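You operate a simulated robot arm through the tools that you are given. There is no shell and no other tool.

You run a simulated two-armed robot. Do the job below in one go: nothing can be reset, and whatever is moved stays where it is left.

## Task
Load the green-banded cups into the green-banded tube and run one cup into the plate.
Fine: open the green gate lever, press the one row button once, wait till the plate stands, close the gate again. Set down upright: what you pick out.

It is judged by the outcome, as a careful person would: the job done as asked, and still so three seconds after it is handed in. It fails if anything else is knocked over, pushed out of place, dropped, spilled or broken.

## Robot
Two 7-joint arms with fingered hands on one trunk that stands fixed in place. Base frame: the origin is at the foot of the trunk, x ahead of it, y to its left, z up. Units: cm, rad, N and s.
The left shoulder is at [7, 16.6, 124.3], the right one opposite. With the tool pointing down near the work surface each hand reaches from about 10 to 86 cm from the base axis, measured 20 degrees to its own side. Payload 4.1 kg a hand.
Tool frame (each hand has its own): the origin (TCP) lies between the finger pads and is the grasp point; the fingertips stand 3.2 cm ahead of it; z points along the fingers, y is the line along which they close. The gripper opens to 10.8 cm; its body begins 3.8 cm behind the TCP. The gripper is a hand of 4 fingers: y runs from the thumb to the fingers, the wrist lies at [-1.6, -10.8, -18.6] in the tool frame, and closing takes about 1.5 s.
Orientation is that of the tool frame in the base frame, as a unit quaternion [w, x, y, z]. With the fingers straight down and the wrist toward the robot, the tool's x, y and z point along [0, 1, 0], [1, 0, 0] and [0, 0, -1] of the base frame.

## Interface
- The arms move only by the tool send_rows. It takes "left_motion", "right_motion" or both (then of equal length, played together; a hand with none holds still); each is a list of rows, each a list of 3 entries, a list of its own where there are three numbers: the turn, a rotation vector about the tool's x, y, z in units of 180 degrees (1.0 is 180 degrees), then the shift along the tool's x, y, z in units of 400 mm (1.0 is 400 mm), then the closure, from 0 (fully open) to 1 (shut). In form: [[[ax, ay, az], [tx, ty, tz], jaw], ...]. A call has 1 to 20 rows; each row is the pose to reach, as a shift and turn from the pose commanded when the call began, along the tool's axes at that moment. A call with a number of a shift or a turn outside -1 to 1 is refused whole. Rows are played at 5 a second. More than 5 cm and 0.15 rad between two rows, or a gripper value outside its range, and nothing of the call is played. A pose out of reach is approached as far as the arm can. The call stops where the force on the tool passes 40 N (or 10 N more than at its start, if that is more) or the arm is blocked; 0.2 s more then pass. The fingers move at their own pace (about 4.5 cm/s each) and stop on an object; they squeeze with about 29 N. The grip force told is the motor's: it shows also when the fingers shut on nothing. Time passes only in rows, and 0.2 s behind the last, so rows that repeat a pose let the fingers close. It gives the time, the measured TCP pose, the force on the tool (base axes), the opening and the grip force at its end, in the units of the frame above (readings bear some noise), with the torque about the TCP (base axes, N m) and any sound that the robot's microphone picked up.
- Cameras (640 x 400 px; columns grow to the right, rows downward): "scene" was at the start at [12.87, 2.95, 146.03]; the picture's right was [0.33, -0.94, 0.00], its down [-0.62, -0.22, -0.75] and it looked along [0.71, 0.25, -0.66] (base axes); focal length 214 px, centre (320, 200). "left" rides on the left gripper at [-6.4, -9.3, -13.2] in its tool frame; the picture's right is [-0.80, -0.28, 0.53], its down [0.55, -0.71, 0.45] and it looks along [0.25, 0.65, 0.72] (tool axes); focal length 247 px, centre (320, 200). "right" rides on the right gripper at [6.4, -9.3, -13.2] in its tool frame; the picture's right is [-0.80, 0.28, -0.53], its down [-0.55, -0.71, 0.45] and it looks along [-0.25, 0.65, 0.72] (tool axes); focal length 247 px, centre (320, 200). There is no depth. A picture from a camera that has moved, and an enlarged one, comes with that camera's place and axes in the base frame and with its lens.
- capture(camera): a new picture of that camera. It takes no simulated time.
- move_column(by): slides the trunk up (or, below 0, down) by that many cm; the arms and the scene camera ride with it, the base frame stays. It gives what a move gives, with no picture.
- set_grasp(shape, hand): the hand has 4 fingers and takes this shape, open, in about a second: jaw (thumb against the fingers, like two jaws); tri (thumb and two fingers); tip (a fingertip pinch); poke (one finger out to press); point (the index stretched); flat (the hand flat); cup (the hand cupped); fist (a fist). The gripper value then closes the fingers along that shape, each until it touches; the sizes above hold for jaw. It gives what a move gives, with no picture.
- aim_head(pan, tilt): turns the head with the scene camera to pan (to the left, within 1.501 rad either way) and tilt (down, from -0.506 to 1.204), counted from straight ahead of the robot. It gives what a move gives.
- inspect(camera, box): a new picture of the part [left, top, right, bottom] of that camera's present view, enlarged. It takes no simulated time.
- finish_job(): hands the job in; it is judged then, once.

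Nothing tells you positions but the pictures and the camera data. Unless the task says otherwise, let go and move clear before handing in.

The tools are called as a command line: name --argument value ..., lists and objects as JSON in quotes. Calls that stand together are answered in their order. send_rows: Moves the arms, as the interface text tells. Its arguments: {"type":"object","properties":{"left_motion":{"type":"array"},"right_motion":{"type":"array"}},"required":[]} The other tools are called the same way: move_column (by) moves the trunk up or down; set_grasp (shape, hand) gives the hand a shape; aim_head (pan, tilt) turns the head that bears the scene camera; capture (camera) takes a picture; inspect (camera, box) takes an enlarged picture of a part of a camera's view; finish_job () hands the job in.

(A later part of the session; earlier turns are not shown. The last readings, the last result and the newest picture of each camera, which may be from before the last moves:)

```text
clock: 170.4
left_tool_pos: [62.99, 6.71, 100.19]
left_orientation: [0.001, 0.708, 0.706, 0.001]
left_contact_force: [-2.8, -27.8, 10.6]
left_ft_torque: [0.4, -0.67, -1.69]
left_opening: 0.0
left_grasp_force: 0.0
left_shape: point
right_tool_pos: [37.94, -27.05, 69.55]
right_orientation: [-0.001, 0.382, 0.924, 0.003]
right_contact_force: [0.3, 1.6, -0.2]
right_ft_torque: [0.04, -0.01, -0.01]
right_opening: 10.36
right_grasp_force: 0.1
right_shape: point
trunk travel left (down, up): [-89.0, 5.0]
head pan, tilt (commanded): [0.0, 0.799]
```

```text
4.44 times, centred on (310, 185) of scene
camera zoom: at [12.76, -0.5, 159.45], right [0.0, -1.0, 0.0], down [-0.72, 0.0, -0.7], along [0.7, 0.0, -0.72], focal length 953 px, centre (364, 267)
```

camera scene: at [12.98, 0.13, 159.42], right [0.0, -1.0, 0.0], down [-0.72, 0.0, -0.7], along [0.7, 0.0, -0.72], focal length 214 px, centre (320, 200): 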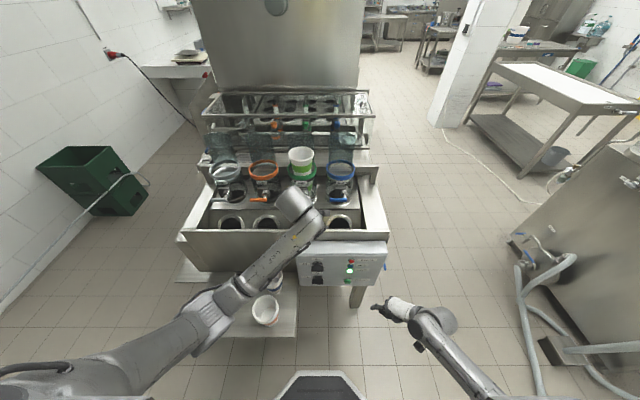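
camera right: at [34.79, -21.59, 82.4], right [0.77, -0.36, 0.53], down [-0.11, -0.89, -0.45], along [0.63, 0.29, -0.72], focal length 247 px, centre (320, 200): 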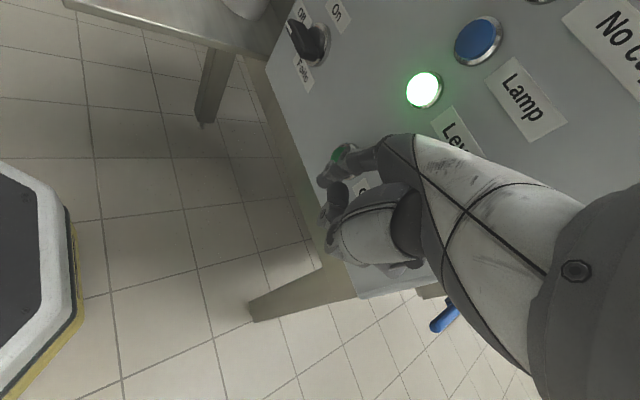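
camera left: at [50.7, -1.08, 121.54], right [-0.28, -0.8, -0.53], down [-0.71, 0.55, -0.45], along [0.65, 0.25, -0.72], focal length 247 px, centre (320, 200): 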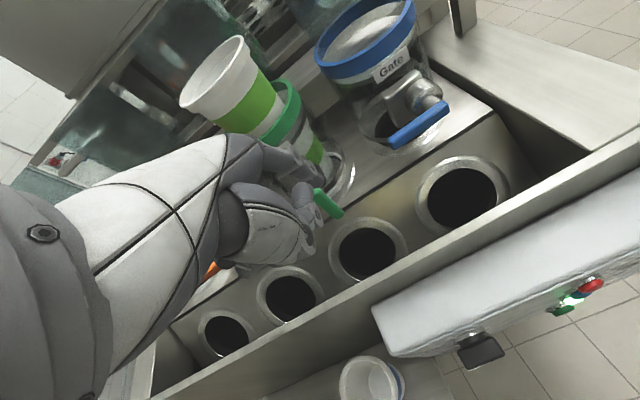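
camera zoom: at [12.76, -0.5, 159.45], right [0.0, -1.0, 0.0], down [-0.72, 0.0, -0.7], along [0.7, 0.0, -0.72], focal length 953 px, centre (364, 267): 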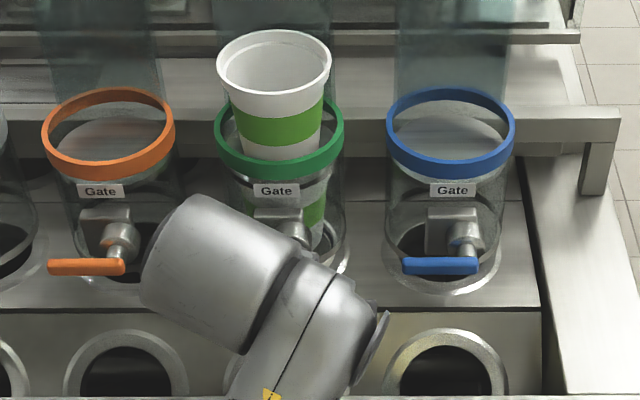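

The force jumped to 28 N with the finger bending, so it's pressing too near the pivot or on the shaft. I'll back off right away and look.

send_rows --left_motion '[[[0, 0, 0], [-0.02, 0, 0], 0], [[0, 0, 0], [-0.045, 0, 0], 0], [[0, 0, 0], [-0.08, 0, 0], 0], [[0, 0, 0], [-0.08, 0, 0], 0]]'

inspect --camera "left" --box '[240, 100, 400, 230]'

capture --camera "right"

```text
clock: 171.4
left_tool_pos: [63.23, 3.96, 99.95]
left_orientation: [0.0, 0.707, 0.707, 0.001]
left_contact_force: [0.3, -0.1, 0.1]
left_ft_torque: [0.01, -0.01, -0.03]
left_opening: 0.0
left_grasp_force: 0.0
left_shape: point
right_tool_pos: [38.03, -26.71, 69.67]
right_orientation: [0.0, 0.383, 0.924, 0.001]
right_contact_force: [0.0, 0.2, 1.2]
right_ft_torque: [-0.06, -0.04, -0.01]
right_opening: 10.37
right_grasp_force: 0.0
right_shape: point
trunk travel left (down, up): [-89.0, 5.0]
head pan, tilt (commanded): [0.0, 0.799]
```

```text
3.08 times, centred on (320, 165) of left
camera zoom: at [53.97, -2.5, 113.09], right [-0.28, -0.8, -0.53], down [-0.71, 0.55, -0.45], along [0.65, 0.25, -0.72], focal length 760 px, centre (320, 308)
```

zoom: 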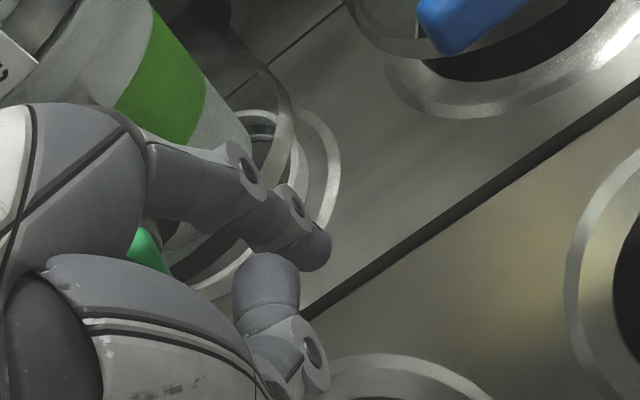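

```text
taken
camera right: at [27.02, -28.69, 82.64], right [0.76, -0.37, 0.53], down [-0.11, -0.89, -0.45], along [0.64, 0.28, -0.72], focal length 247 px, centre (320, 200)
```

right: 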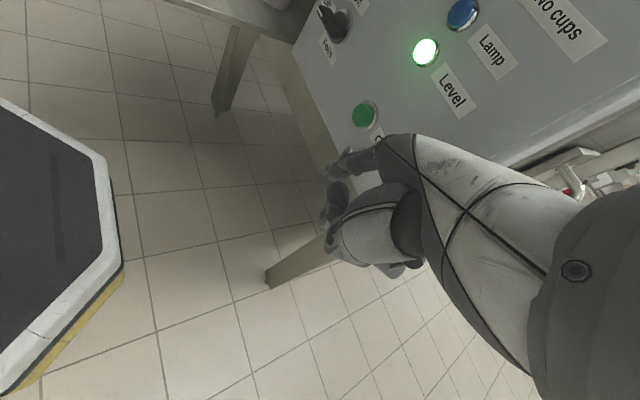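

I want a clear look at the lever before the next attempt, so I'll pull the hand back toward me a little.

send_rows --left_motion '[[[0, 0, 0], [-0.01, -0.04, 0], 0], [[0, 0, 0], [-0.03, -0.09, -0.02], 0], [[0, 0, 0], [-0.06, -0.14, -0.06], 0], [[0, 0, 0], [-0.09, -0.16, -0.1], 0], [[0, 0, 0], [-0.12, -0.16, -0.13], 0], [[0, 0, 0], [-0.12, -0.16, -0.13], 0]]'

capture --camera "left"

inspect --camera "left" --box '[230, 60, 390, 200]'

inspect --camera "scene" --box '[270, 140, 350, 230]'

```text
clock: 172.4
left_tool_pos: [58.93, 8.83, 101.88]
left_orientation: [-0.046, 0.688, 0.722, 0.064]
left_contact_force: [-1.0, 0.2, 0.7]
left_ft_torque: [-0.01, 0.03, -0.01]
left_opening: 0.0
left_grasp_force: 0.1
left_shape: point
right_tool_pos: [38.1, -26.79, 69.69]
right_orientation: [-0.001, 0.383, 0.924, 0.001]
right_contact_force: [0.1, -0.9, -0.5]
right_ft_torque: [0.03, 0.01, 0.0]
right_opening: 10.38
right_grasp_force: 0.1
right_shape: point
trunk travel left (down, up): [-89.0, 5.0]
head pan, tilt (commanded): [0.0, 0.799]
stopped in row 4 (left hand): the arm was blocked; the commanded pose is now the measured one
```

```text
taken
camera left: at [49.75, -0.01, 113.64], right [-0.23, -0.72, -0.66], down [-0.72, 0.58, -0.38], along [0.65, 0.39, -0.65], focal length 247 px, centre (320, 200)
```

left: 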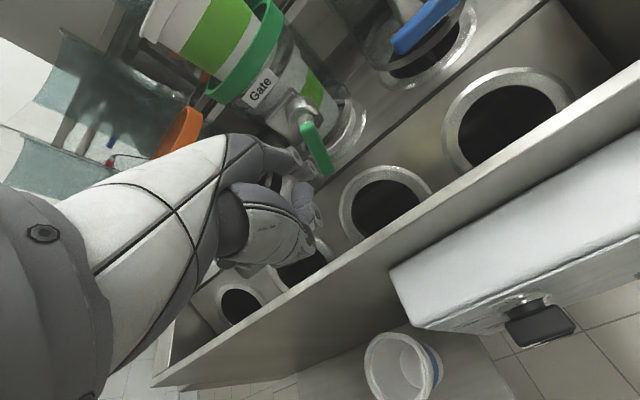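

```text
2.86 times, centred on (310, 130) of left
camera zoom: at [49.75, -0.01, 113.64], right [-0.23, -0.72, -0.66], down [-0.72, 0.58, -0.38], along [0.65, 0.39, -0.65], focal length 706 px, centre (349, 400)
```

zoom: 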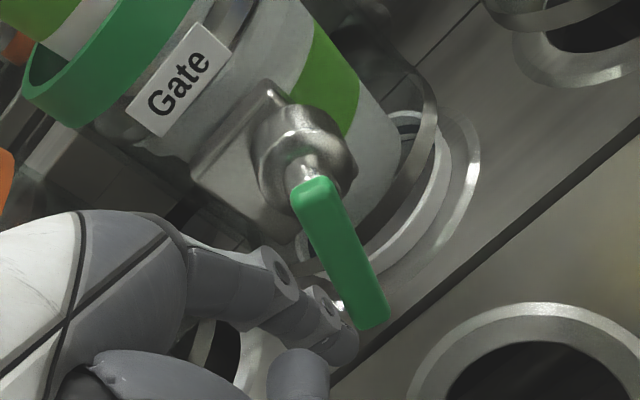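

```text
4.44 times, centred on (310, 185) of scene
camera zoom: at [13.05, 0.1, 159.41], right [0.0, -1.0, 0.0], down [-0.72, 0.0, -0.7], along [0.7, 0.0, -0.72], focal length 953 px, centre (364, 267)
```

zoom: 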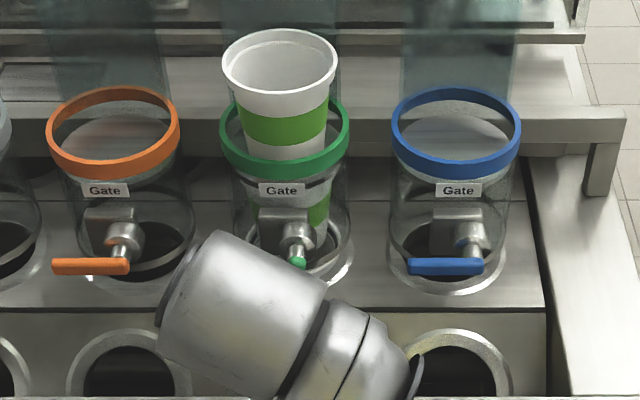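

The left arm started to tuck its elbow when I moved it further right. I'll check its posture and bring it back to its own side slowly.

capture --camera "scene"

send_rows --left_motion '[[[0, 0, 0], [0, -0.005, -0.005], 0], [[0, 0, 0], [0.01, -0.01, -0.015], 0], [[0, 0, 0], [0.025, -0.015, -0.03], 0], [[0, 0, 0], [0.045, -0.02, -0.05], 0], [[0, 0, 0], [0.065, -0.025, -0.07], 0], [[0, 0, 0], [0.085, -0.03, -0.09], 0], [[0, 0, 0], [0.11, -0.035, -0.11], 0], [[0, 0, 0], [0.135, -0.04, -0.13], 0], [[0, 0, 0], [0.16, -0.045, -0.15], 0], [[0, 0, 0], [0.19, -0.05, -0.17], 0], [[0, 0, 0], [0.22, -0.055, -0.19], 0], [[0, 0, 0], [0.22, -0.055, -0.19], 0]]'

capture --camera "scene"

```text
taken
camera scene: at [13.05, 0.1, 159.41], right [0.0, -1.0, 0.0], down [-0.72, 0.0, -0.7], along [0.7, 0.0, -0.72], focal length 214 px, centre (320, 200)
```

scene: 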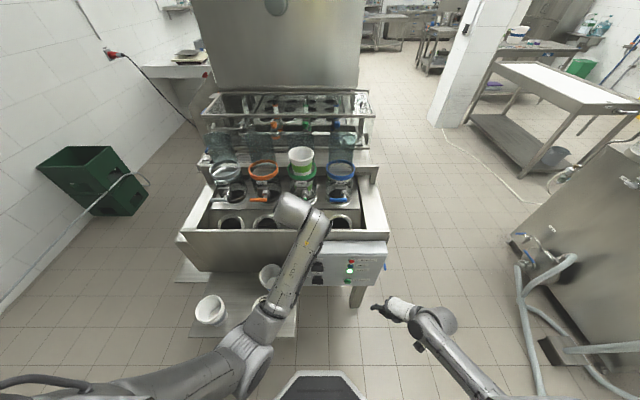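

```text
clock: 175.2
left_tool_pos: [56.35, 19.05, 110.55]
left_orientation: [-0.065, 0.679, 0.726, 0.087]
left_contact_force: [-0.2, -0.5, 0.6]
left_ft_torque: [-0.03, 0.02, -0.01]
left_opening: 0.0
left_grasp_force: 0.0
left_shape: point
right_tool_pos: [38.2, -26.71, 69.57]
right_orientation: [0.0, 0.383, 0.924, 0.002]
right_contact_force: [-0.1, -0.1, -0.3]
right_ft_torque: [-0.02, 0.0, 0.01]
right_opening: 10.35
right_grasp_force: 0.1
right_shape: point
trunk travel left (down, up): [-89.0, 5.0]
head pan, tilt (commanded): [0.0, 0.799]
stopped in row 12 (left hand): the arm was blocked; the commanded pose is now the measured one
```

```text
taken
camera scene: at [13.02, 0.14, 159.42], right [0.0, -1.0, 0.0], down [-0.72, 0.0, -0.7], along [0.7, 0.0, -0.72], focal length 214 px, centre (320, 200)
```

scene: 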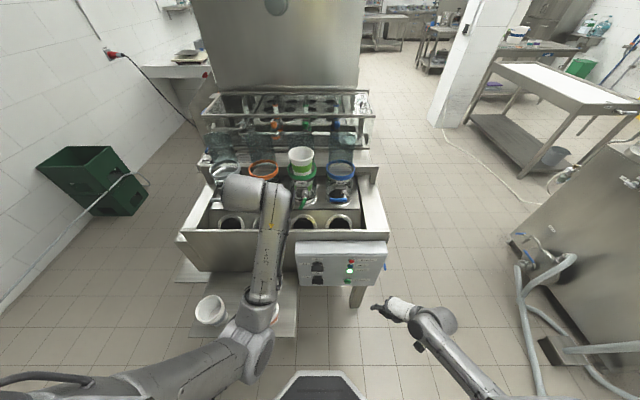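

The left elbow is in the same tucked state the right one had. I recovered that one by moving to its own side with the hand yawed inward and then lowering, so I'll do the mirrored motion slowly, staying well above the cups.

send_rows --left_motion '[[[-0.0012, -0.0046, 0.018], [0.04, -0.015, 0.026], 0], [[-0.0023, -0.0092, 0.036], [0.08, -0.031, 0.052], 0], [[-0.0035, -0.0138, 0.054], [0.119, -0.046, 0.078], 0], [[-0.0047, -0.0185, 0.072], [0.159, -0.061, 0.104], 0], [[-0.0058, -0.0231, 0.09], [0.198, -0.077, 0.13], 0], [[-0.007, -0.0277, 0.108], [0.238, -0.092, 0.156], 0], [[-0.0082, -0.0323, 0.126], [0.278, -0.107, 0.182], 0], [[-0.0093, -0.0369, 0.144], [0.317, -0.123, 0.208], 0], [[-0.0105, -0.0415, 0.162], [0.357, -0.138, 0.234], 0], [[-0.0117, -0.0461, 0.18], [0.397, -0.153, 0.26], 0], [[-0.0128, -0.0507, 0.198], [0.436, -0.169, 0.286], 0], [[-0.014, -0.0554, 0.216], [0.476, -0.184, 0.312], 0], [[-0.0152, -0.06, 0.234], [0.516, -0.199, 0.338], 0], [[-0.0163, -0.0646, 0.252], [0.555, -0.215, 0.364], 0], [[-0.0175, -0.0692, 0.2701], [0.595, -0.23, 0.39], 0], [[-0.0175, -0.0692, 0.2701], [0.595, -0.23, 0.39], 0]]'

capture --camera "scene"

```text
clock: 178.6
left_tool_pos: [45.99, 44.79, 99.88]
left_orientation: [0.002, 0.924, 0.382, -0.001]
left_contact_force: [0.3, 0.0, 0.3]
left_ft_torque: [-0.01, 0.02, 0.02]
left_opening: 0.02
left_grasp_force: 0.0
left_shape: point
right_tool_pos: [38.11, -26.87, 69.55]
right_orientation: [-0.001, 0.383, 0.924, 0.001]
right_contact_force: [1.1, 0.4, 0.3]
right_ft_torque: [0.02, 0.03, -0.01]
right_opening: 10.35
right_grasp_force: 0.1
right_shape: point
trunk travel left (down, up): [-89.0, 5.0]
head pan, tilt (commanded): [0.0, 0.799]
```

```text
taken
camera scene: at [13.03, 0.07, 159.42], right [0.0, -1.0, 0.0], down [-0.72, 0.0, -0.7], along [0.7, 0.0, -0.72], focal length 214 px, centre (320, 200)
```

scene: 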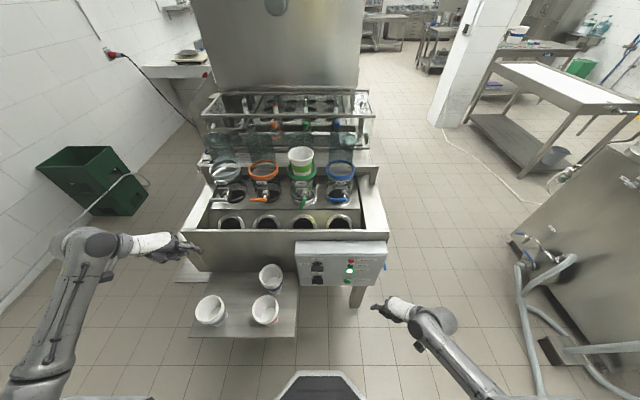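

The left arm is back in a good elbow-out posture. I'll look at the lever from the now unobstructed head camera.

inspect --camera "scene" --box '[280, 150, 330, 215]'

inspect --camera "left" --box '[320, 0, 640, 200]'

```text
6.15 times, centred on (305, 182) of scene
camera zoom: at [13.03, 0.07, 159.42], right [0.0, -1.0, 0.0], down [-0.72, 0.0, -0.7], along [0.7, 0.0, -0.72], focal length 1320 px, centre (412, 308)
```

zoom: 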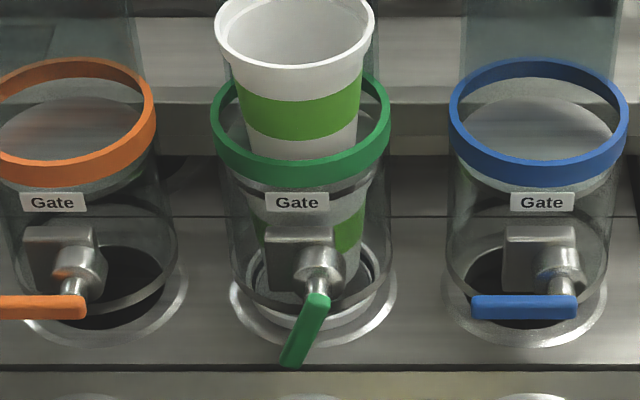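

```text
2.00 times, centred on (480, 100) of left
camera zoom: at [34.8, 46.76, 112.93], right [-0.76, -0.37, -0.53], down [-0.11, 0.89, -0.45], along [0.64, -0.28, -0.72], focal length 494 px, centre (0, 400)
```

zoom: 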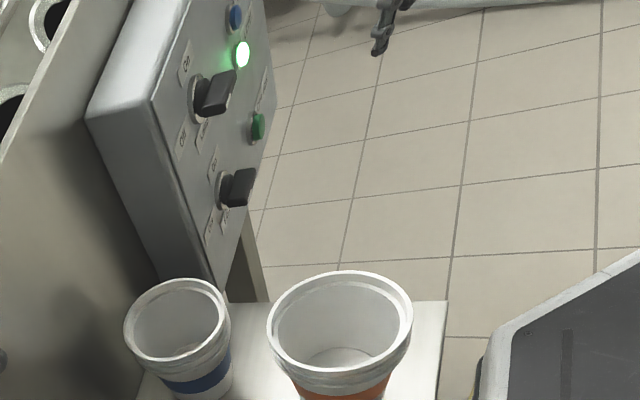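

The lever is about 19° up from fully open, and everything else is fine. To swing it left and up I'll use the right hand, yawed inward 45° so its finger reaches the lever's right side with the arm in a comfortable posture. First I'll raise the right hand in front of the panel's right edge.

send_rows --right_motion '[[[0, 0, 0], [-0.026, 0.005, -0.034], 0], [[0, 0, 0], [-0.051, 0.011, -0.069], 0], [[0, 0, 0], [-0.077, 0.016, -0.103], 0], [[0, 0, 0], [-0.103, 0.021, -0.138], 0], [[0, 0, 0], [-0.129, 0.0265, -0.172], 0], [[0, 0, 0], [-0.154, 0.032, -0.207], 0], [[0, 0, 0], [-0.18, 0.037, -0.241], 0], [[0, 0, 0], [-0.206, 0.042, -0.276], 0], [[0, 0, 0], [-0.2315, 0.0477, -0.31], 0], [[0, 0, 0], [-0.235, 0.064, -0.36], 0], [[0, 0, 0], [-0.238, 0.08, -0.41], 0], [[0, 0, 0], [-0.241, 0.096, -0.46], 0], [[0, 0, 0], [-0.244, 0.112, -0.51], 0], [[0, 0, 0], [-0.248, 0.128, -0.56], 0], [[0, 0, 0], [-0.251, 0.144, -0.61], 0], [[0, 0, 0], [-0.254, 0.16, -0.66], 0], [[0, 0, 0], [-0.257, 0.176, -0.71], 0], [[0, 0, 0], [-0.26, 0.192, -0.76], 0], [[0, 0, 0], [-0.264, 0.208, -0.81], 0], [[0, 0, 0], [-0.267, 0.2245, -0.86], 0]]'

capture --camera "scene"

```text
clock: 182.8
left_tool_pos: [45.85, 44.84, 99.86]
left_orientation: [0.001, 0.924, 0.383, -0.001]
left_contact_force: [-0.7, 0.0, 0.3]
left_ft_torque: [0.01, 0.01, -0.02]
left_opening: 0.04
left_grasp_force: 0.1
left_shape: point
right_tool_pos: [52.12, -27.91, 103.87]
right_orientation: [-0.001, 0.383, 0.924, 0.001]
right_contact_force: [-0.4, -0.3, 1.7]
right_ft_torque: [-0.02, 0.0, -0.01]
right_opening: 10.35
right_grasp_force: 0.0
right_shape: point
trunk travel left (down, up): [-89.0, 5.0]
head pan, tilt (commanded): [0.0, 0.799]
```

```text
taken
camera scene: at [13.04, 0.17, 159.41], right [0.0, -1.0, 0.0], down [-0.72, 0.0, -0.7], along [0.7, 0.0, -0.72], focal length 214 px, centre (320, 200)
```

scene: 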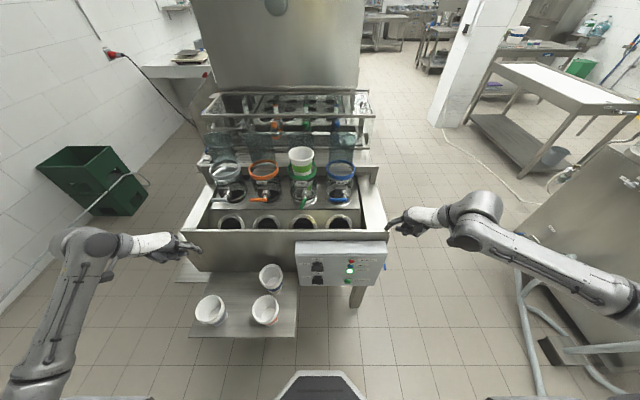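

The right arm is in a good posture now. I'll bring its fingertip to the right of the green lever with a 25° inward yaw, keeping clear of the blue lever.

send_rows --right_motion '[[[0, 0, 0.009], [0.024, 0.049, -0.015], 0], [[0, 0, 0.017], [0.047, 0.098, -0.03], 0], [[0, 0, 0.026], [0.071, 0.147, -0.045], 0], [[0, 0, 0.034], [0.094, 0.196, -0.06], 0], [[0, 0, 0.043], [0.118, 0.245, -0.07], 0], [[0, 0, 0.051], [0.141, 0.294, -0.075], 0], [[0, 0, 0.06], [0.165, 0.344, -0.075], 0], [[0, 0, 0.068], [0.188, 0.393, -0.075], 0], [[0, 0, 0.077], [0.212, 0.442, -0.075], 0], [[0, 0, 0.085], [0.235, 0.491, -0.075], 0], [[0, 0, 0.094], [0.259, 0.54, -0.075], 0], [[0, 0, 0.102], [0.282, 0.589, -0.07], 0], [[0, 0, 0.111], [0.3058, 0.638, -0.0625], 0], [[0, 0, 0.111], [0.3058, 0.638, -0.0625], 0]]'

capture --camera "scene"

capture --camera "right"

```text
clock: 185.8
left_tool_pos: [45.88, 44.69, 99.92]
left_orientation: [0.001, 0.923, 0.384, 0.0]
left_contact_force: [-0.1, -0.4, 0.1]
left_ft_torque: [-0.02, -0.02, 0.01]
left_opening: 0.0
left_grasp_force: 0.0
left_shape: point
right_tool_pos: [61.39, -1.34, 106.55]
right_orientation: [-0.001, 0.537, 0.843, 0.001]
right_contact_force: [0.5, -1.0, -0.8]
right_ft_torque: [0.0, 0.01, -0.03]
right_opening: 10.39
right_grasp_force: 0.1
right_shape: point
trunk travel left (down, up): [-89.0, 5.0]
head pan, tilt (commanded): [0.0, 0.799]
```

```text
taken
camera scene: at [13.0, 0.07, 159.42], right [0.0, -1.0, 0.0], down [-0.72, 0.0, -0.7], along [0.7, 0.0, -0.72], focal length 214 px, centre (320, 200)
```

scene: 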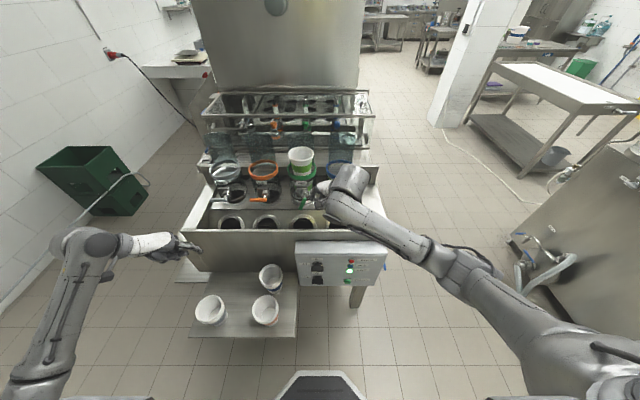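

```text
taken
camera right: at [50.33, 0.7, 119.62], right [0.59, -0.6, 0.53], down [-0.41, -0.8, -0.45], along [0.69, 0.05, -0.72], focal length 247 px, centre (320, 200)
```

right: 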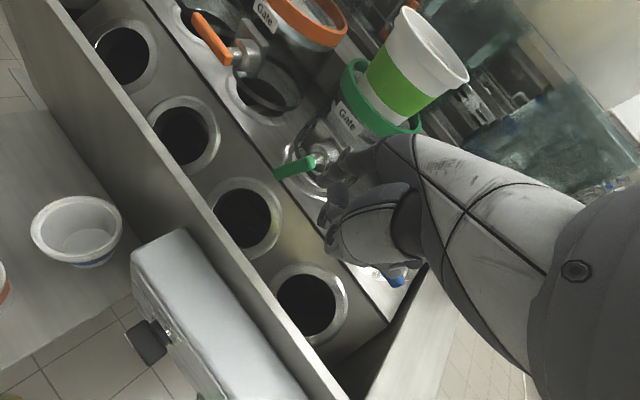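

The view is good: the fingertip is right of the green lever and the blue lever is clear. I'll zoom to measure.

inspect --camera "right" --box '[250, 110, 410, 250]'

inspect --camera "scene" --box '[280, 150, 370, 230]'

```text
2.86 times, centred on (330, 180) of right
camera zoom: at [50.33, 0.7, 119.62], right [0.59, -0.6, 0.53], down [-0.41, -0.8, -0.45], along [0.69, 0.05, -0.72], focal length 706 px, centre (291, 257)
```

zoom: 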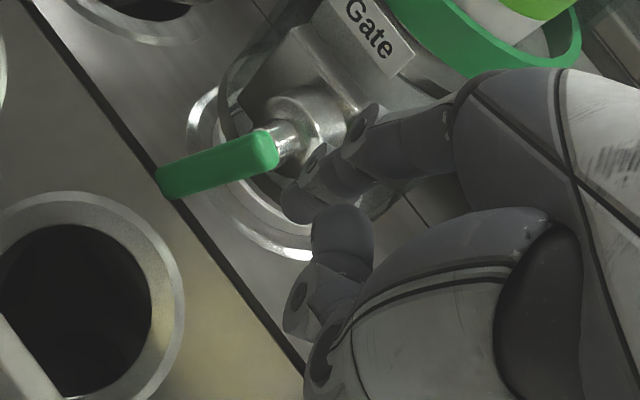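

```text
5.00 times, centred on (325, 190) of scene
camera zoom: at [13.0, 0.07, 159.42], right [0.0, -1.0, 0.0], down [-0.72, 0.0, -0.7], along [0.7, 0.0, -0.72], focal length 1072 px, centre (295, 250)
```

zoom: 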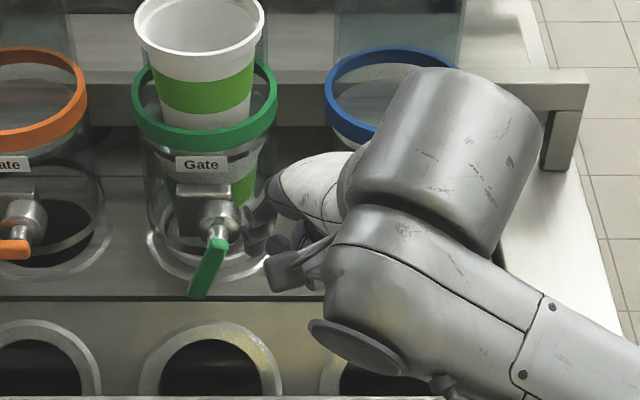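

Measurements agree: the lever's free end is at about [69.3, 7.95, 96.3] and the fingertip at about [67.2, 3.2, 103.8]. I'm lowering the finger beside the lever's lower end, then moving slightly forward.

send_rows --right_motion '[[[0, 0, 0], [0, 0, 0.04], 0], [[0, 0, 0], [0, 0, 0.08], 0], [[0, 0, 0], [0, 0, 0.12], 0], [[0, 0, 0], [0, 0, 0.155], 0], [[0, 0, 0], [0, 0, 0.17], 0], [[0, 0, 0], [-0.0043, 0.027, 0.17], 0], [[0, 0, 0], [-0.0086, 0.0539, 0.17], 0], [[0, 0, 0], [-0.0086, 0.0539, 0.17], 0]]'

inspect --camera "right" --box '[250, 90, 410, 230]'

inspect --camera "scene" --box '[280, 150, 370, 230]'

```text
clock: 187.6
left_tool_pos: [45.99, 44.66, 99.77]
left_orientation: [0.001, 0.923, 0.384, 0.0]
left_contact_force: [-1.2, -0.4, 0.6]
left_ft_torque: [-0.01, 0.0, 0.0]
left_opening: 0.02
left_grasp_force: 0.1
left_shape: point
right_tool_pos: [63.42, -0.67, 99.79]
right_orientation: [-0.002, 0.537, 0.844, 0.001]
right_contact_force: [0.1, 0.5, -0.3]
right_ft_torque: [0.0, -0.03, 0.0]
right_opening: 10.36
right_grasp_force: 0.1
right_shape: point
trunk travel left (down, up): [-89.0, 5.0]
head pan, tilt (commanded): [0.0, 0.799]
```

```text
2.86 times, centred on (330, 160) of right
camera zoom: at [52.42, 1.3, 112.74], right [0.59, -0.6, 0.53], down [-0.41, -0.8, -0.45], along [0.69, 0.05, -0.72], focal length 706 px, centre (291, 314)
```

zoom: 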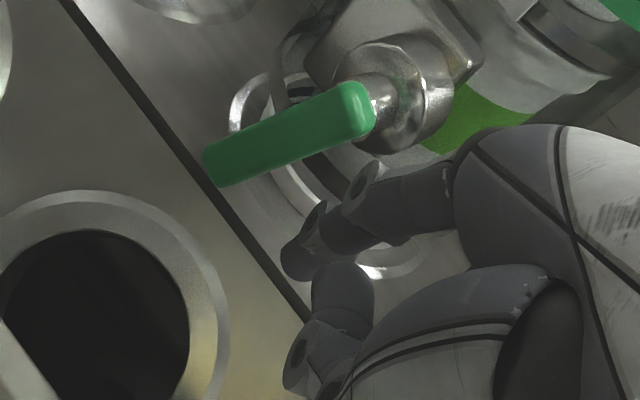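

```text
5.00 times, centred on (325, 190) of scene
camera zoom: at [12.98, 0.11, 159.42], right [0.0, -1.0, 0.0], down [-0.72, 0.0, -0.7], along [0.7, 0.0, -0.72], focal length 1072 px, centre (295, 250)
```

zoom: 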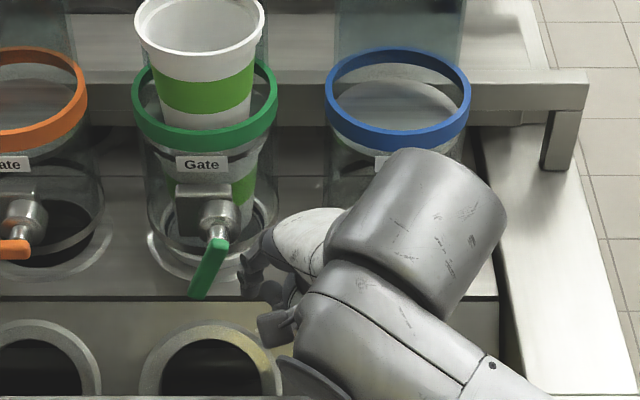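

The finger is cleanly on the lever's right near its free end, with both cameras watching. I'm pushing left.

send_rows --right_motion '[[[0, 0, 0], [0.0227, 0.0106, 0.005], 0], [[0, 0, 0], [0.0453, 0.0212, 0.0088], 0], [[0, 0, 0], [0.0589, 0.0275, 0.0088], 0], [[0, 0, 0], [0.0702, 0.0328, 0.007], 0], [[0, 0, 0], [0.0702, 0.0328, 0.007], 0]]'

inspect --camera "right" --box '[250, 90, 410, 230]'

inspect --camera "scene" --box '[270, 150, 360, 230]'

```text
clock: 188.8
left_tool_pos: [45.8, 44.6, 99.85]
left_orientation: [0.001, 0.924, 0.383, -0.001]
left_contact_force: [0.0, 0.0, 0.2]
left_ft_torque: [-0.01, -0.02, 0.02]
left_opening: 0.0
left_grasp_force: 0.1
left_shape: point
right_tool_pos: [63.46, 2.41, 99.41]
right_orientation: [-0.001, 0.537, 0.844, 0.001]
right_contact_force: [-8.2, -5.0, -1.4]
right_ft_torque: [-0.08, 0.14, 0.12]
right_opening: 10.39
right_grasp_force: 0.1
right_shape: point
trunk travel left (down, up): [-89.0, 5.0]
head pan, tilt (commanded): [0.0, 0.799]
```

```text
2.86 times, centred on (330, 160) of right
camera zoom: at [52.33, 4.45, 112.52], right [0.6, -0.6, 0.53], down [-0.41, -0.8, -0.45], along [0.69, 0.05, -0.72], focal length 706 px, centre (291, 314)
```

zoom: 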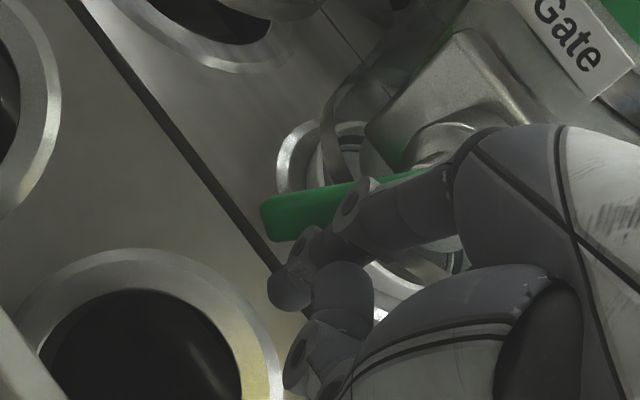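

```text
5.00 times, centred on (315, 190) of scene
camera zoom: at [12.91, 0.04, 159.43], right [0.0, -1.0, 0.0], down [-0.72, 0.0, -0.7], along [0.7, 0.0, -0.72], focal length 1072 px, centre (345, 250)
```

zoom: 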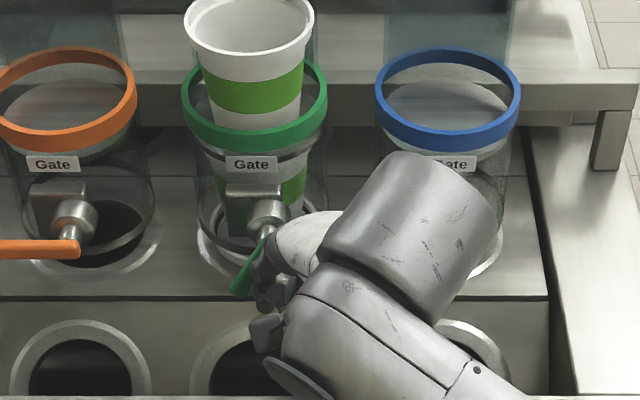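

The lever is following (now about 28° from vertical). I'll continue along the computed arc to about 60° of travel.

send_rows --right_motion '[[[0, 0, 0], [0.0179, 0, -0.0013], 0], [[0, 0, 0], [0.0359, 0.0005, -0.0043], 0], [[0, 0, 0], [0.0475, 0.0045, -0.0125], 0], [[0, 0, 0], [0.0584, 0.0085, -0.0233], 0], [[0, 0, 0], [0.0584, 0.0085, -0.0233], 0]]'

inspect --camera "right" --box '[250, 90, 410, 230]'

capture --camera "scene"

inspect --camera "scene" --box '[270, 150, 360, 230]'

```text
clock: 190.0
left_tool_pos: [45.76, 44.76, 99.85]
left_orientation: [0.001, 0.923, 0.384, 0.0]
left_contact_force: [0.3, 0.2, -0.1]
left_ft_torque: [0.0, 0.01, 0.02]
left_opening: 0.0
left_grasp_force: 0.1
left_shape: point
right_tool_pos: [62.85, 4.64, 100.27]
right_orientation: [-0.001, 0.536, 0.844, 0.002]
right_contact_force: [-3.2, -0.6, 0.5]
right_ft_torque: [0.0, 0.1, 0.14]
right_opening: 10.39
right_grasp_force: 0.1
right_shape: point
trunk travel left (down, up): [-89.0, 5.0]
head pan, tilt (commanded): [0.0, 0.799]
```

```text
2.86 times, centred on (330, 160) of right
camera zoom: at [51.71, 6.69, 113.35], right [0.59, -0.6, 0.53], down [-0.41, -0.8, -0.45], along [0.69, 0.05, -0.72], focal length 706 px, centre (291, 314)
```

zoom: 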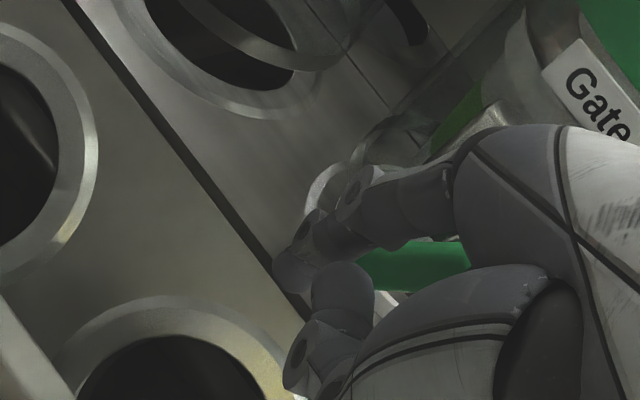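

```text
taken
camera scene: at [12.95, 0.11, 159.43], right [0.0, -1.0, 0.0], down [-0.72, 0.0, -0.7], along [0.7, 0.0, -0.72], focal length 214 px, centre (320, 200)
```

scene: 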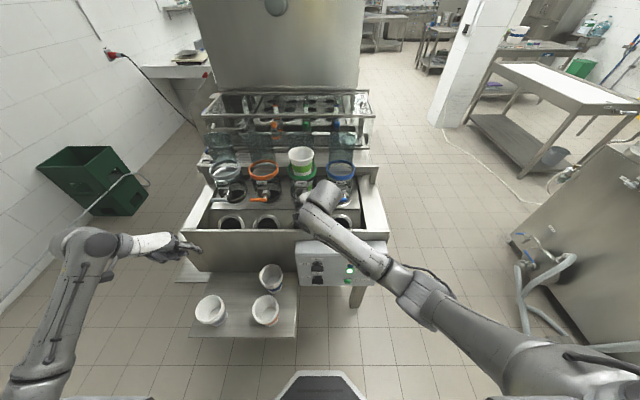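

```text
5.00 times, centred on (315, 190) of scene
camera zoom: at [12.95, 0.11, 159.43], right [0.0, -1.0, 0.0], down [-0.72, 0.0, -0.7], along [0.7, 0.0, -0.72], focal length 1072 px, centre (345, 250)
```

zoom: 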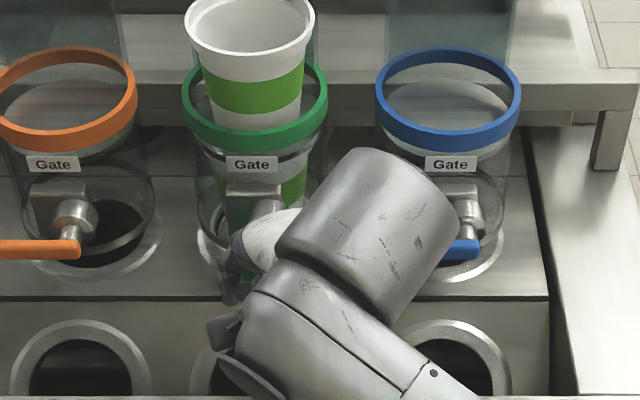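

The finger slipped across the front of the lever, which sits at about 60° below horizontal now. I'll back out, return to its right side a little lower and further forward so more of the finger is behind the contact point, and push again.

send_rows --right_motion '[[[0, 0, 0], [0.016, -0.034, 0], 0], [[0, 0, 0], [0.0317, -0.068, 0], 0], [[0, 0, 0], [0.0, -0.082, 0], 0], [[0, 0, 0], [-0.03, -0.097, 0], 0], [[0, 0, 0], [-0.06, -0.111, 0.02], 0], [[0, 0, 0], [-0.06, -0.111, 0.055], 0], [[0, 0, 0], [-0.075, -0.08, 0.055], 0], [[0, 0, 0], [-0.09, -0.048, 0.055], 0], [[0, 0, 0], [-0.1045, -0.0156, 0.055], 0], [[0, 0, 0], [-0.1045, -0.0156, 0.055], 0]]'

inspect --camera "right" --box '[250, 90, 410, 230]'

inspect --camera "scene" --box '[270, 150, 360, 230]'

```text
clock: 192.2
left_tool_pos: [45.73, 44.68, 99.78]
left_orientation: [0.001, 0.924, 0.383, 0.0]
left_contact_force: [-0.3, 0.0, -0.3]
left_ft_torque: [-0.03, -0.03, 0.02]
left_opening: 0.0
left_grasp_force: 0.2
left_shape: point
right_tool_pos: [64.18, 0.83, 98.09]
right_orientation: [-0.003, 0.537, 0.844, 0.001]
right_contact_force: [0.1, -0.6, 0.1]
right_ft_torque: [-0.01, 0.01, -0.01]
right_opening: 10.41
right_grasp_force: 0.0
right_shape: point
trunk travel left (down, up): [-89.0, 5.0]
head pan, tilt (commanded): [0.0, 0.799]
```

```text
2.86 times, centred on (330, 160) of right
camera zoom: at [53.02, 2.73, 111.19], right [0.59, -0.6, 0.53], down [-0.41, -0.8, -0.45], along [0.69, 0.05, -0.72], focal length 706 px, centre (291, 314)
```

zoom: 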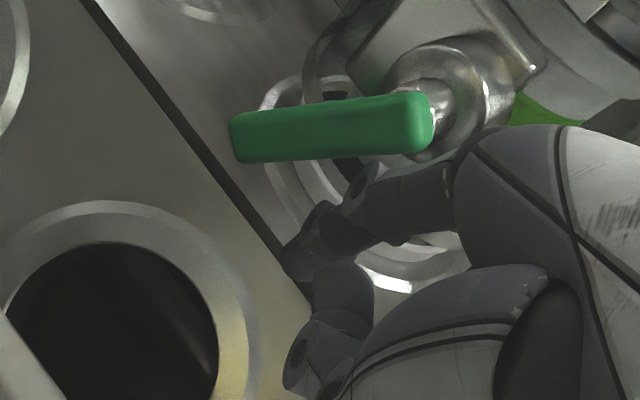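

```text
5.00 times, centred on (315, 190) of scene
camera zoom: at [12.98, 0.14, 159.42], right [0.0, -1.0, 0.0], down [-0.72, 0.0, -0.7], along [0.7, 0.0, -0.72], focal length 1072 px, centre (345, 250)
```

zoom: 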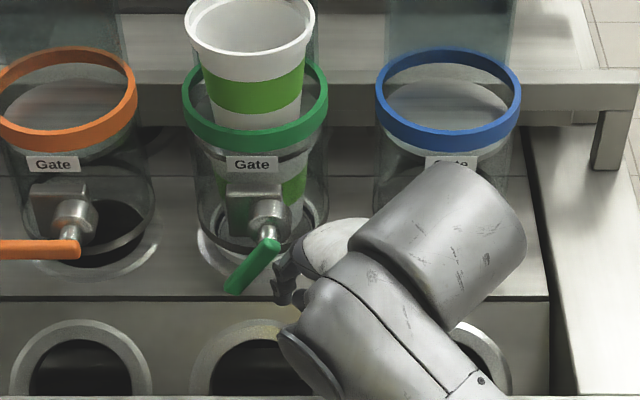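

The finger is low on the lever's right side, and the lever is at about 55° below horizontal. I'm pushing left again, keeping the finger well forward.

send_rows --right_motion '[[[0, 0, 0], [0.0282, 0.0104, 0], 0], [[0, 0, 0], [0.052, 0.0187, 0.0025], 0], [[0, 0, 0], [0.0649, 0.0234, 0], 0], [[0, 0, 0], [0.0757, 0.027, -0.005], 0], [[0, 0, 0], [0.0757, 0.027, -0.005], 0]]'

inspect --camera "right" --box '[250, 90, 410, 230]'

inspect --camera "scene" --box '[270, 150, 360, 230]'

```text
clock: 193.4
left_tool_pos: [45.67, 44.81, 99.79]
left_orientation: [0.002, 0.923, 0.384, 0.001]
left_contact_force: [-0.2, -1.2, 0.2]
left_ft_torque: [-0.03, 0.0, -0.01]
left_opening: 0.0
left_grasp_force: 0.1
left_shape: point
right_tool_pos: [63.73, 3.93, 98.42]
right_orientation: [0.0, 0.536, 0.844, 0.002]
right_contact_force: [-13.5, -4.3, -0.3]
right_ft_torque: [0.01, -0.13, 0.27]
right_opening: 10.35
right_grasp_force: 0.1
right_shape: point
trunk travel left (down, up): [-89.0, 5.0]
head pan, tilt (commanded): [0.0, 0.799]
```

```text
2.86 times, centred on (330, 160) of right
camera zoom: at [52.57, 5.94, 111.51], right [0.59, -0.6, 0.53], down [-0.41, -0.8, -0.45], along [0.69, 0.05, -0.72], focal length 706 px, centre (291, 314)
```

zoom: 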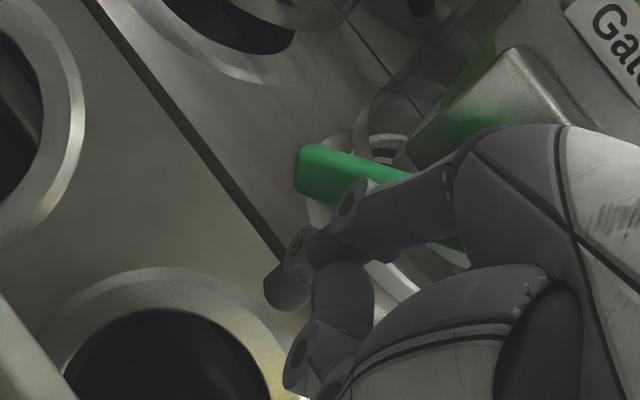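

```text
5.00 times, centred on (315, 190) of scene
camera zoom: at [12.76, 0.13, 159.44], right [0.0, -1.0, 0.0], down [-0.72, 0.0, -0.7], along [0.7, 0.0, -0.72], focal length 1072 px, centre (345, 250)
```

zoom: 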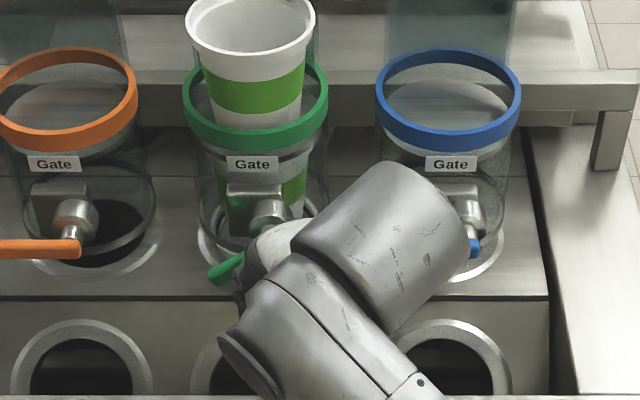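

The lever is at about 37° below horizontal and still following. I'll continue, now lifting more than pushing.

send_rows --right_motion '[[[0, 0, 0], [0.01, 0.0047, -0.01], 0], [[0, 0, 0], [0.0181, 0.0085, -0.0213], 0], [[0, 0, 0], [0.0249, 0.0116, -0.034], 0], [[0, 0, 0], [0.0306, 0.0143, -0.0475], 0], [[0, 0, 0], [0.0306, 0.0143, -0.0475], 0]]'

inspect --camera "right" --box '[250, 90, 410, 230]'

inspect --camera "scene" --box '[270, 150, 360, 230]'

inspect --camera "left" --box '[0, 0, 640, 400]'

```text
clock: 194.6
left_tool_pos: [45.65, 44.73, 99.96]
left_orientation: [0.001, 0.924, 0.383, -0.001]
left_contact_force: [0.1, 1.2, 0.1]
left_ft_torque: [0.02, 0.03, 0.0]
left_opening: 0.0
left_grasp_force: 0.1
left_shape: point
right_tool_pos: [63.71, 5.22, 100.27]
right_orientation: [-0.001, 0.537, 0.844, 0.001]
right_contact_force: [-13.7, -1.3, -2.0]
right_ft_torque: [-0.09, 0.1, 0.34]
right_opening: 10.37
right_grasp_force: 0.1
right_shape: point
trunk travel left (down, up): [-89.0, 5.0]
head pan, tilt (commanded): [0.0, 0.799]
```

```text
2.86 times, centred on (330, 160) of right
camera zoom: at [52.57, 7.24, 113.39], right [0.59, -0.6, 0.53], down [-0.41, -0.8, -0.45], along [0.69, 0.05, -0.72], focal length 706 px, centre (291, 314)
```

zoom: 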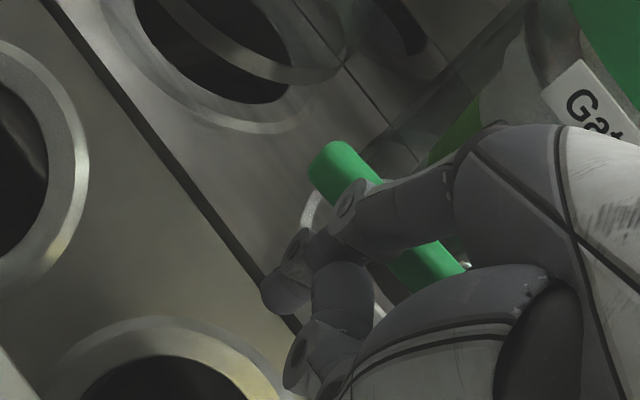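

```text
5.00 times, centred on (315, 190) of scene
camera zoom: at [12.81, 0.12, 159.44], right [0.0, -1.0, 0.0], down [-0.72, 0.0, -0.7], along [0.7, 0.0, -0.72], focal length 1072 px, centre (345, 250)
```

zoom: 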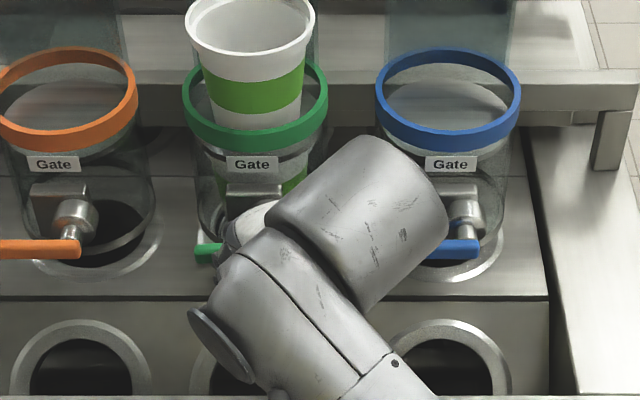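

```text
1.00 times, centred on (320, 200) of left (not enlarged: the box is as wide or as high as the picture)
camera zoom: at [34.66, 46.77, 112.97], right [-0.76, -0.37, -0.53], down [-0.11, 0.89, -0.45], along [0.64, -0.28, -0.72], focal length 247 px, centre (320, 200)
```

zoom: 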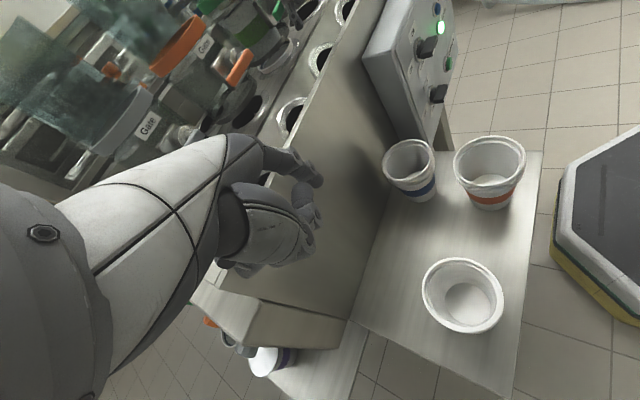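

The lever is nearly horizontal again, within a few degrees of its neighbours. I'll lift a touch more to reach the closed stop.

send_rows --right_motion '[[[0, 0, 0], [0.001, 0.0005, -0.006], 0], [[0, 0, 0], [0.002, 0.001, -0.012], 0], [[0, 0, 0], [0.002, 0.001, -0.012], 0]]'

inspect --camera "right" --box '[250, 90, 410, 230]'

inspect --camera "scene" --box '[270, 150, 360, 230]'

```text
clock: 195.4
left_tool_pos: [45.69, 44.7, 99.76]
left_orientation: [0.001, 0.924, 0.383, -0.001]
left_contact_force: [0.8, 0.0, 0.3]
left_ft_torque: [-0.03, -0.05, 0.0]
left_opening: 0.01
left_grasp_force: 0.0
left_shape: point
right_tool_pos: [63.76, 5.4, 100.73]
right_orientation: [0.0, 0.536, 0.844, 0.001]
right_contact_force: [-11.2, -1.0, -4.0]
right_ft_torque: [-0.14, 0.2, 0.4]
right_opening: 10.37
right_grasp_force: 0.0
right_shape: point
trunk travel left (down, up): [-89.0, 5.0]
head pan, tilt (commanded): [0.0, 0.799]
```

```text
2.86 times, centred on (330, 160) of right
camera zoom: at [52.56, 7.32, 113.82], right [0.59, -0.6, 0.53], down [-0.41, -0.8, -0.45], along [0.69, 0.05, -0.72], focal length 706 px, centre (291, 314)
```

zoom: 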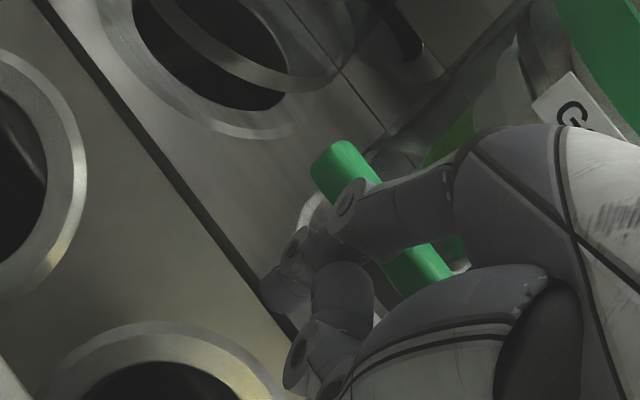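

```text
5.00 times, centred on (315, 190) of scene
camera zoom: at [12.84, 0.16, 159.43], right [0.0, -1.0, 0.0], down [-0.72, 0.0, -0.7], along [0.7, 0.0, -0.72], focal length 1072 px, centre (345, 250)
```

zoom: 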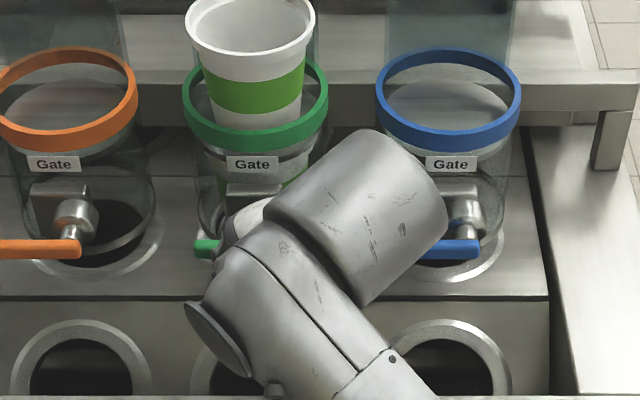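

The green lever is now level with the orange and blue ones, with about 4 N of resistance. One more very small nudge will confirm it's at the stop.

send_rows --right_motion '[[[0, 0, 0], [0, 0, -0.006], 0], [[0, 0, 0], [0, 0, -0.006], 0]]'

inspect --camera "scene" --box '[285, 175, 335, 215]'

```text
clock: 196.0
left_tool_pos: [45.76, 44.7, 99.83]
left_orientation: [0.002, 0.924, 0.383, -0.001]
left_contact_force: [-0.2, -0.6, 0.1]
left_ft_torque: [0.0, -0.03, 0.01]
left_opening: 0.01
left_grasp_force: 0.0
left_shape: point
right_tool_pos: [63.64, 5.38, 100.95]
right_orientation: [-0.001, 0.537, 0.844, 0.001]
right_contact_force: [-13.5, -1.7, -3.8]
right_ft_torque: [-0.16, 0.22, 0.49]
right_opening: 10.38
right_grasp_force: 0.0
right_shape: point
trunk travel left (down, up): [-89.0, 5.0]
head pan, tilt (commanded): [0.0, 0.799]
```

```text
10.00 times, centred on (310, 195) of scene
camera zoom: at [12.82, 0.16, 159.44], right [0.0, -1.0, 0.0], down [-0.72, 0.0, -0.7], along [0.7, 0.0, -0.72], focal length 2145 px, centre (420, 250)
```

zoom: 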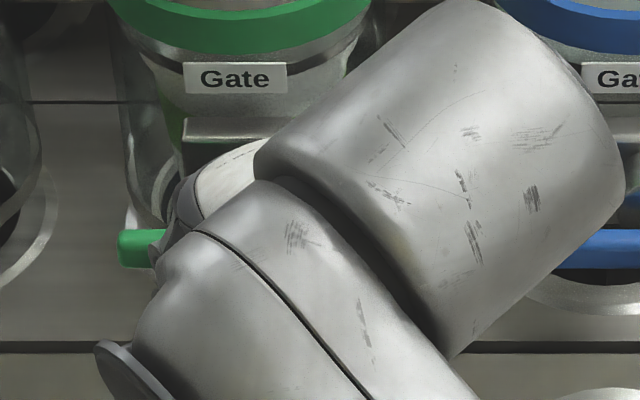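

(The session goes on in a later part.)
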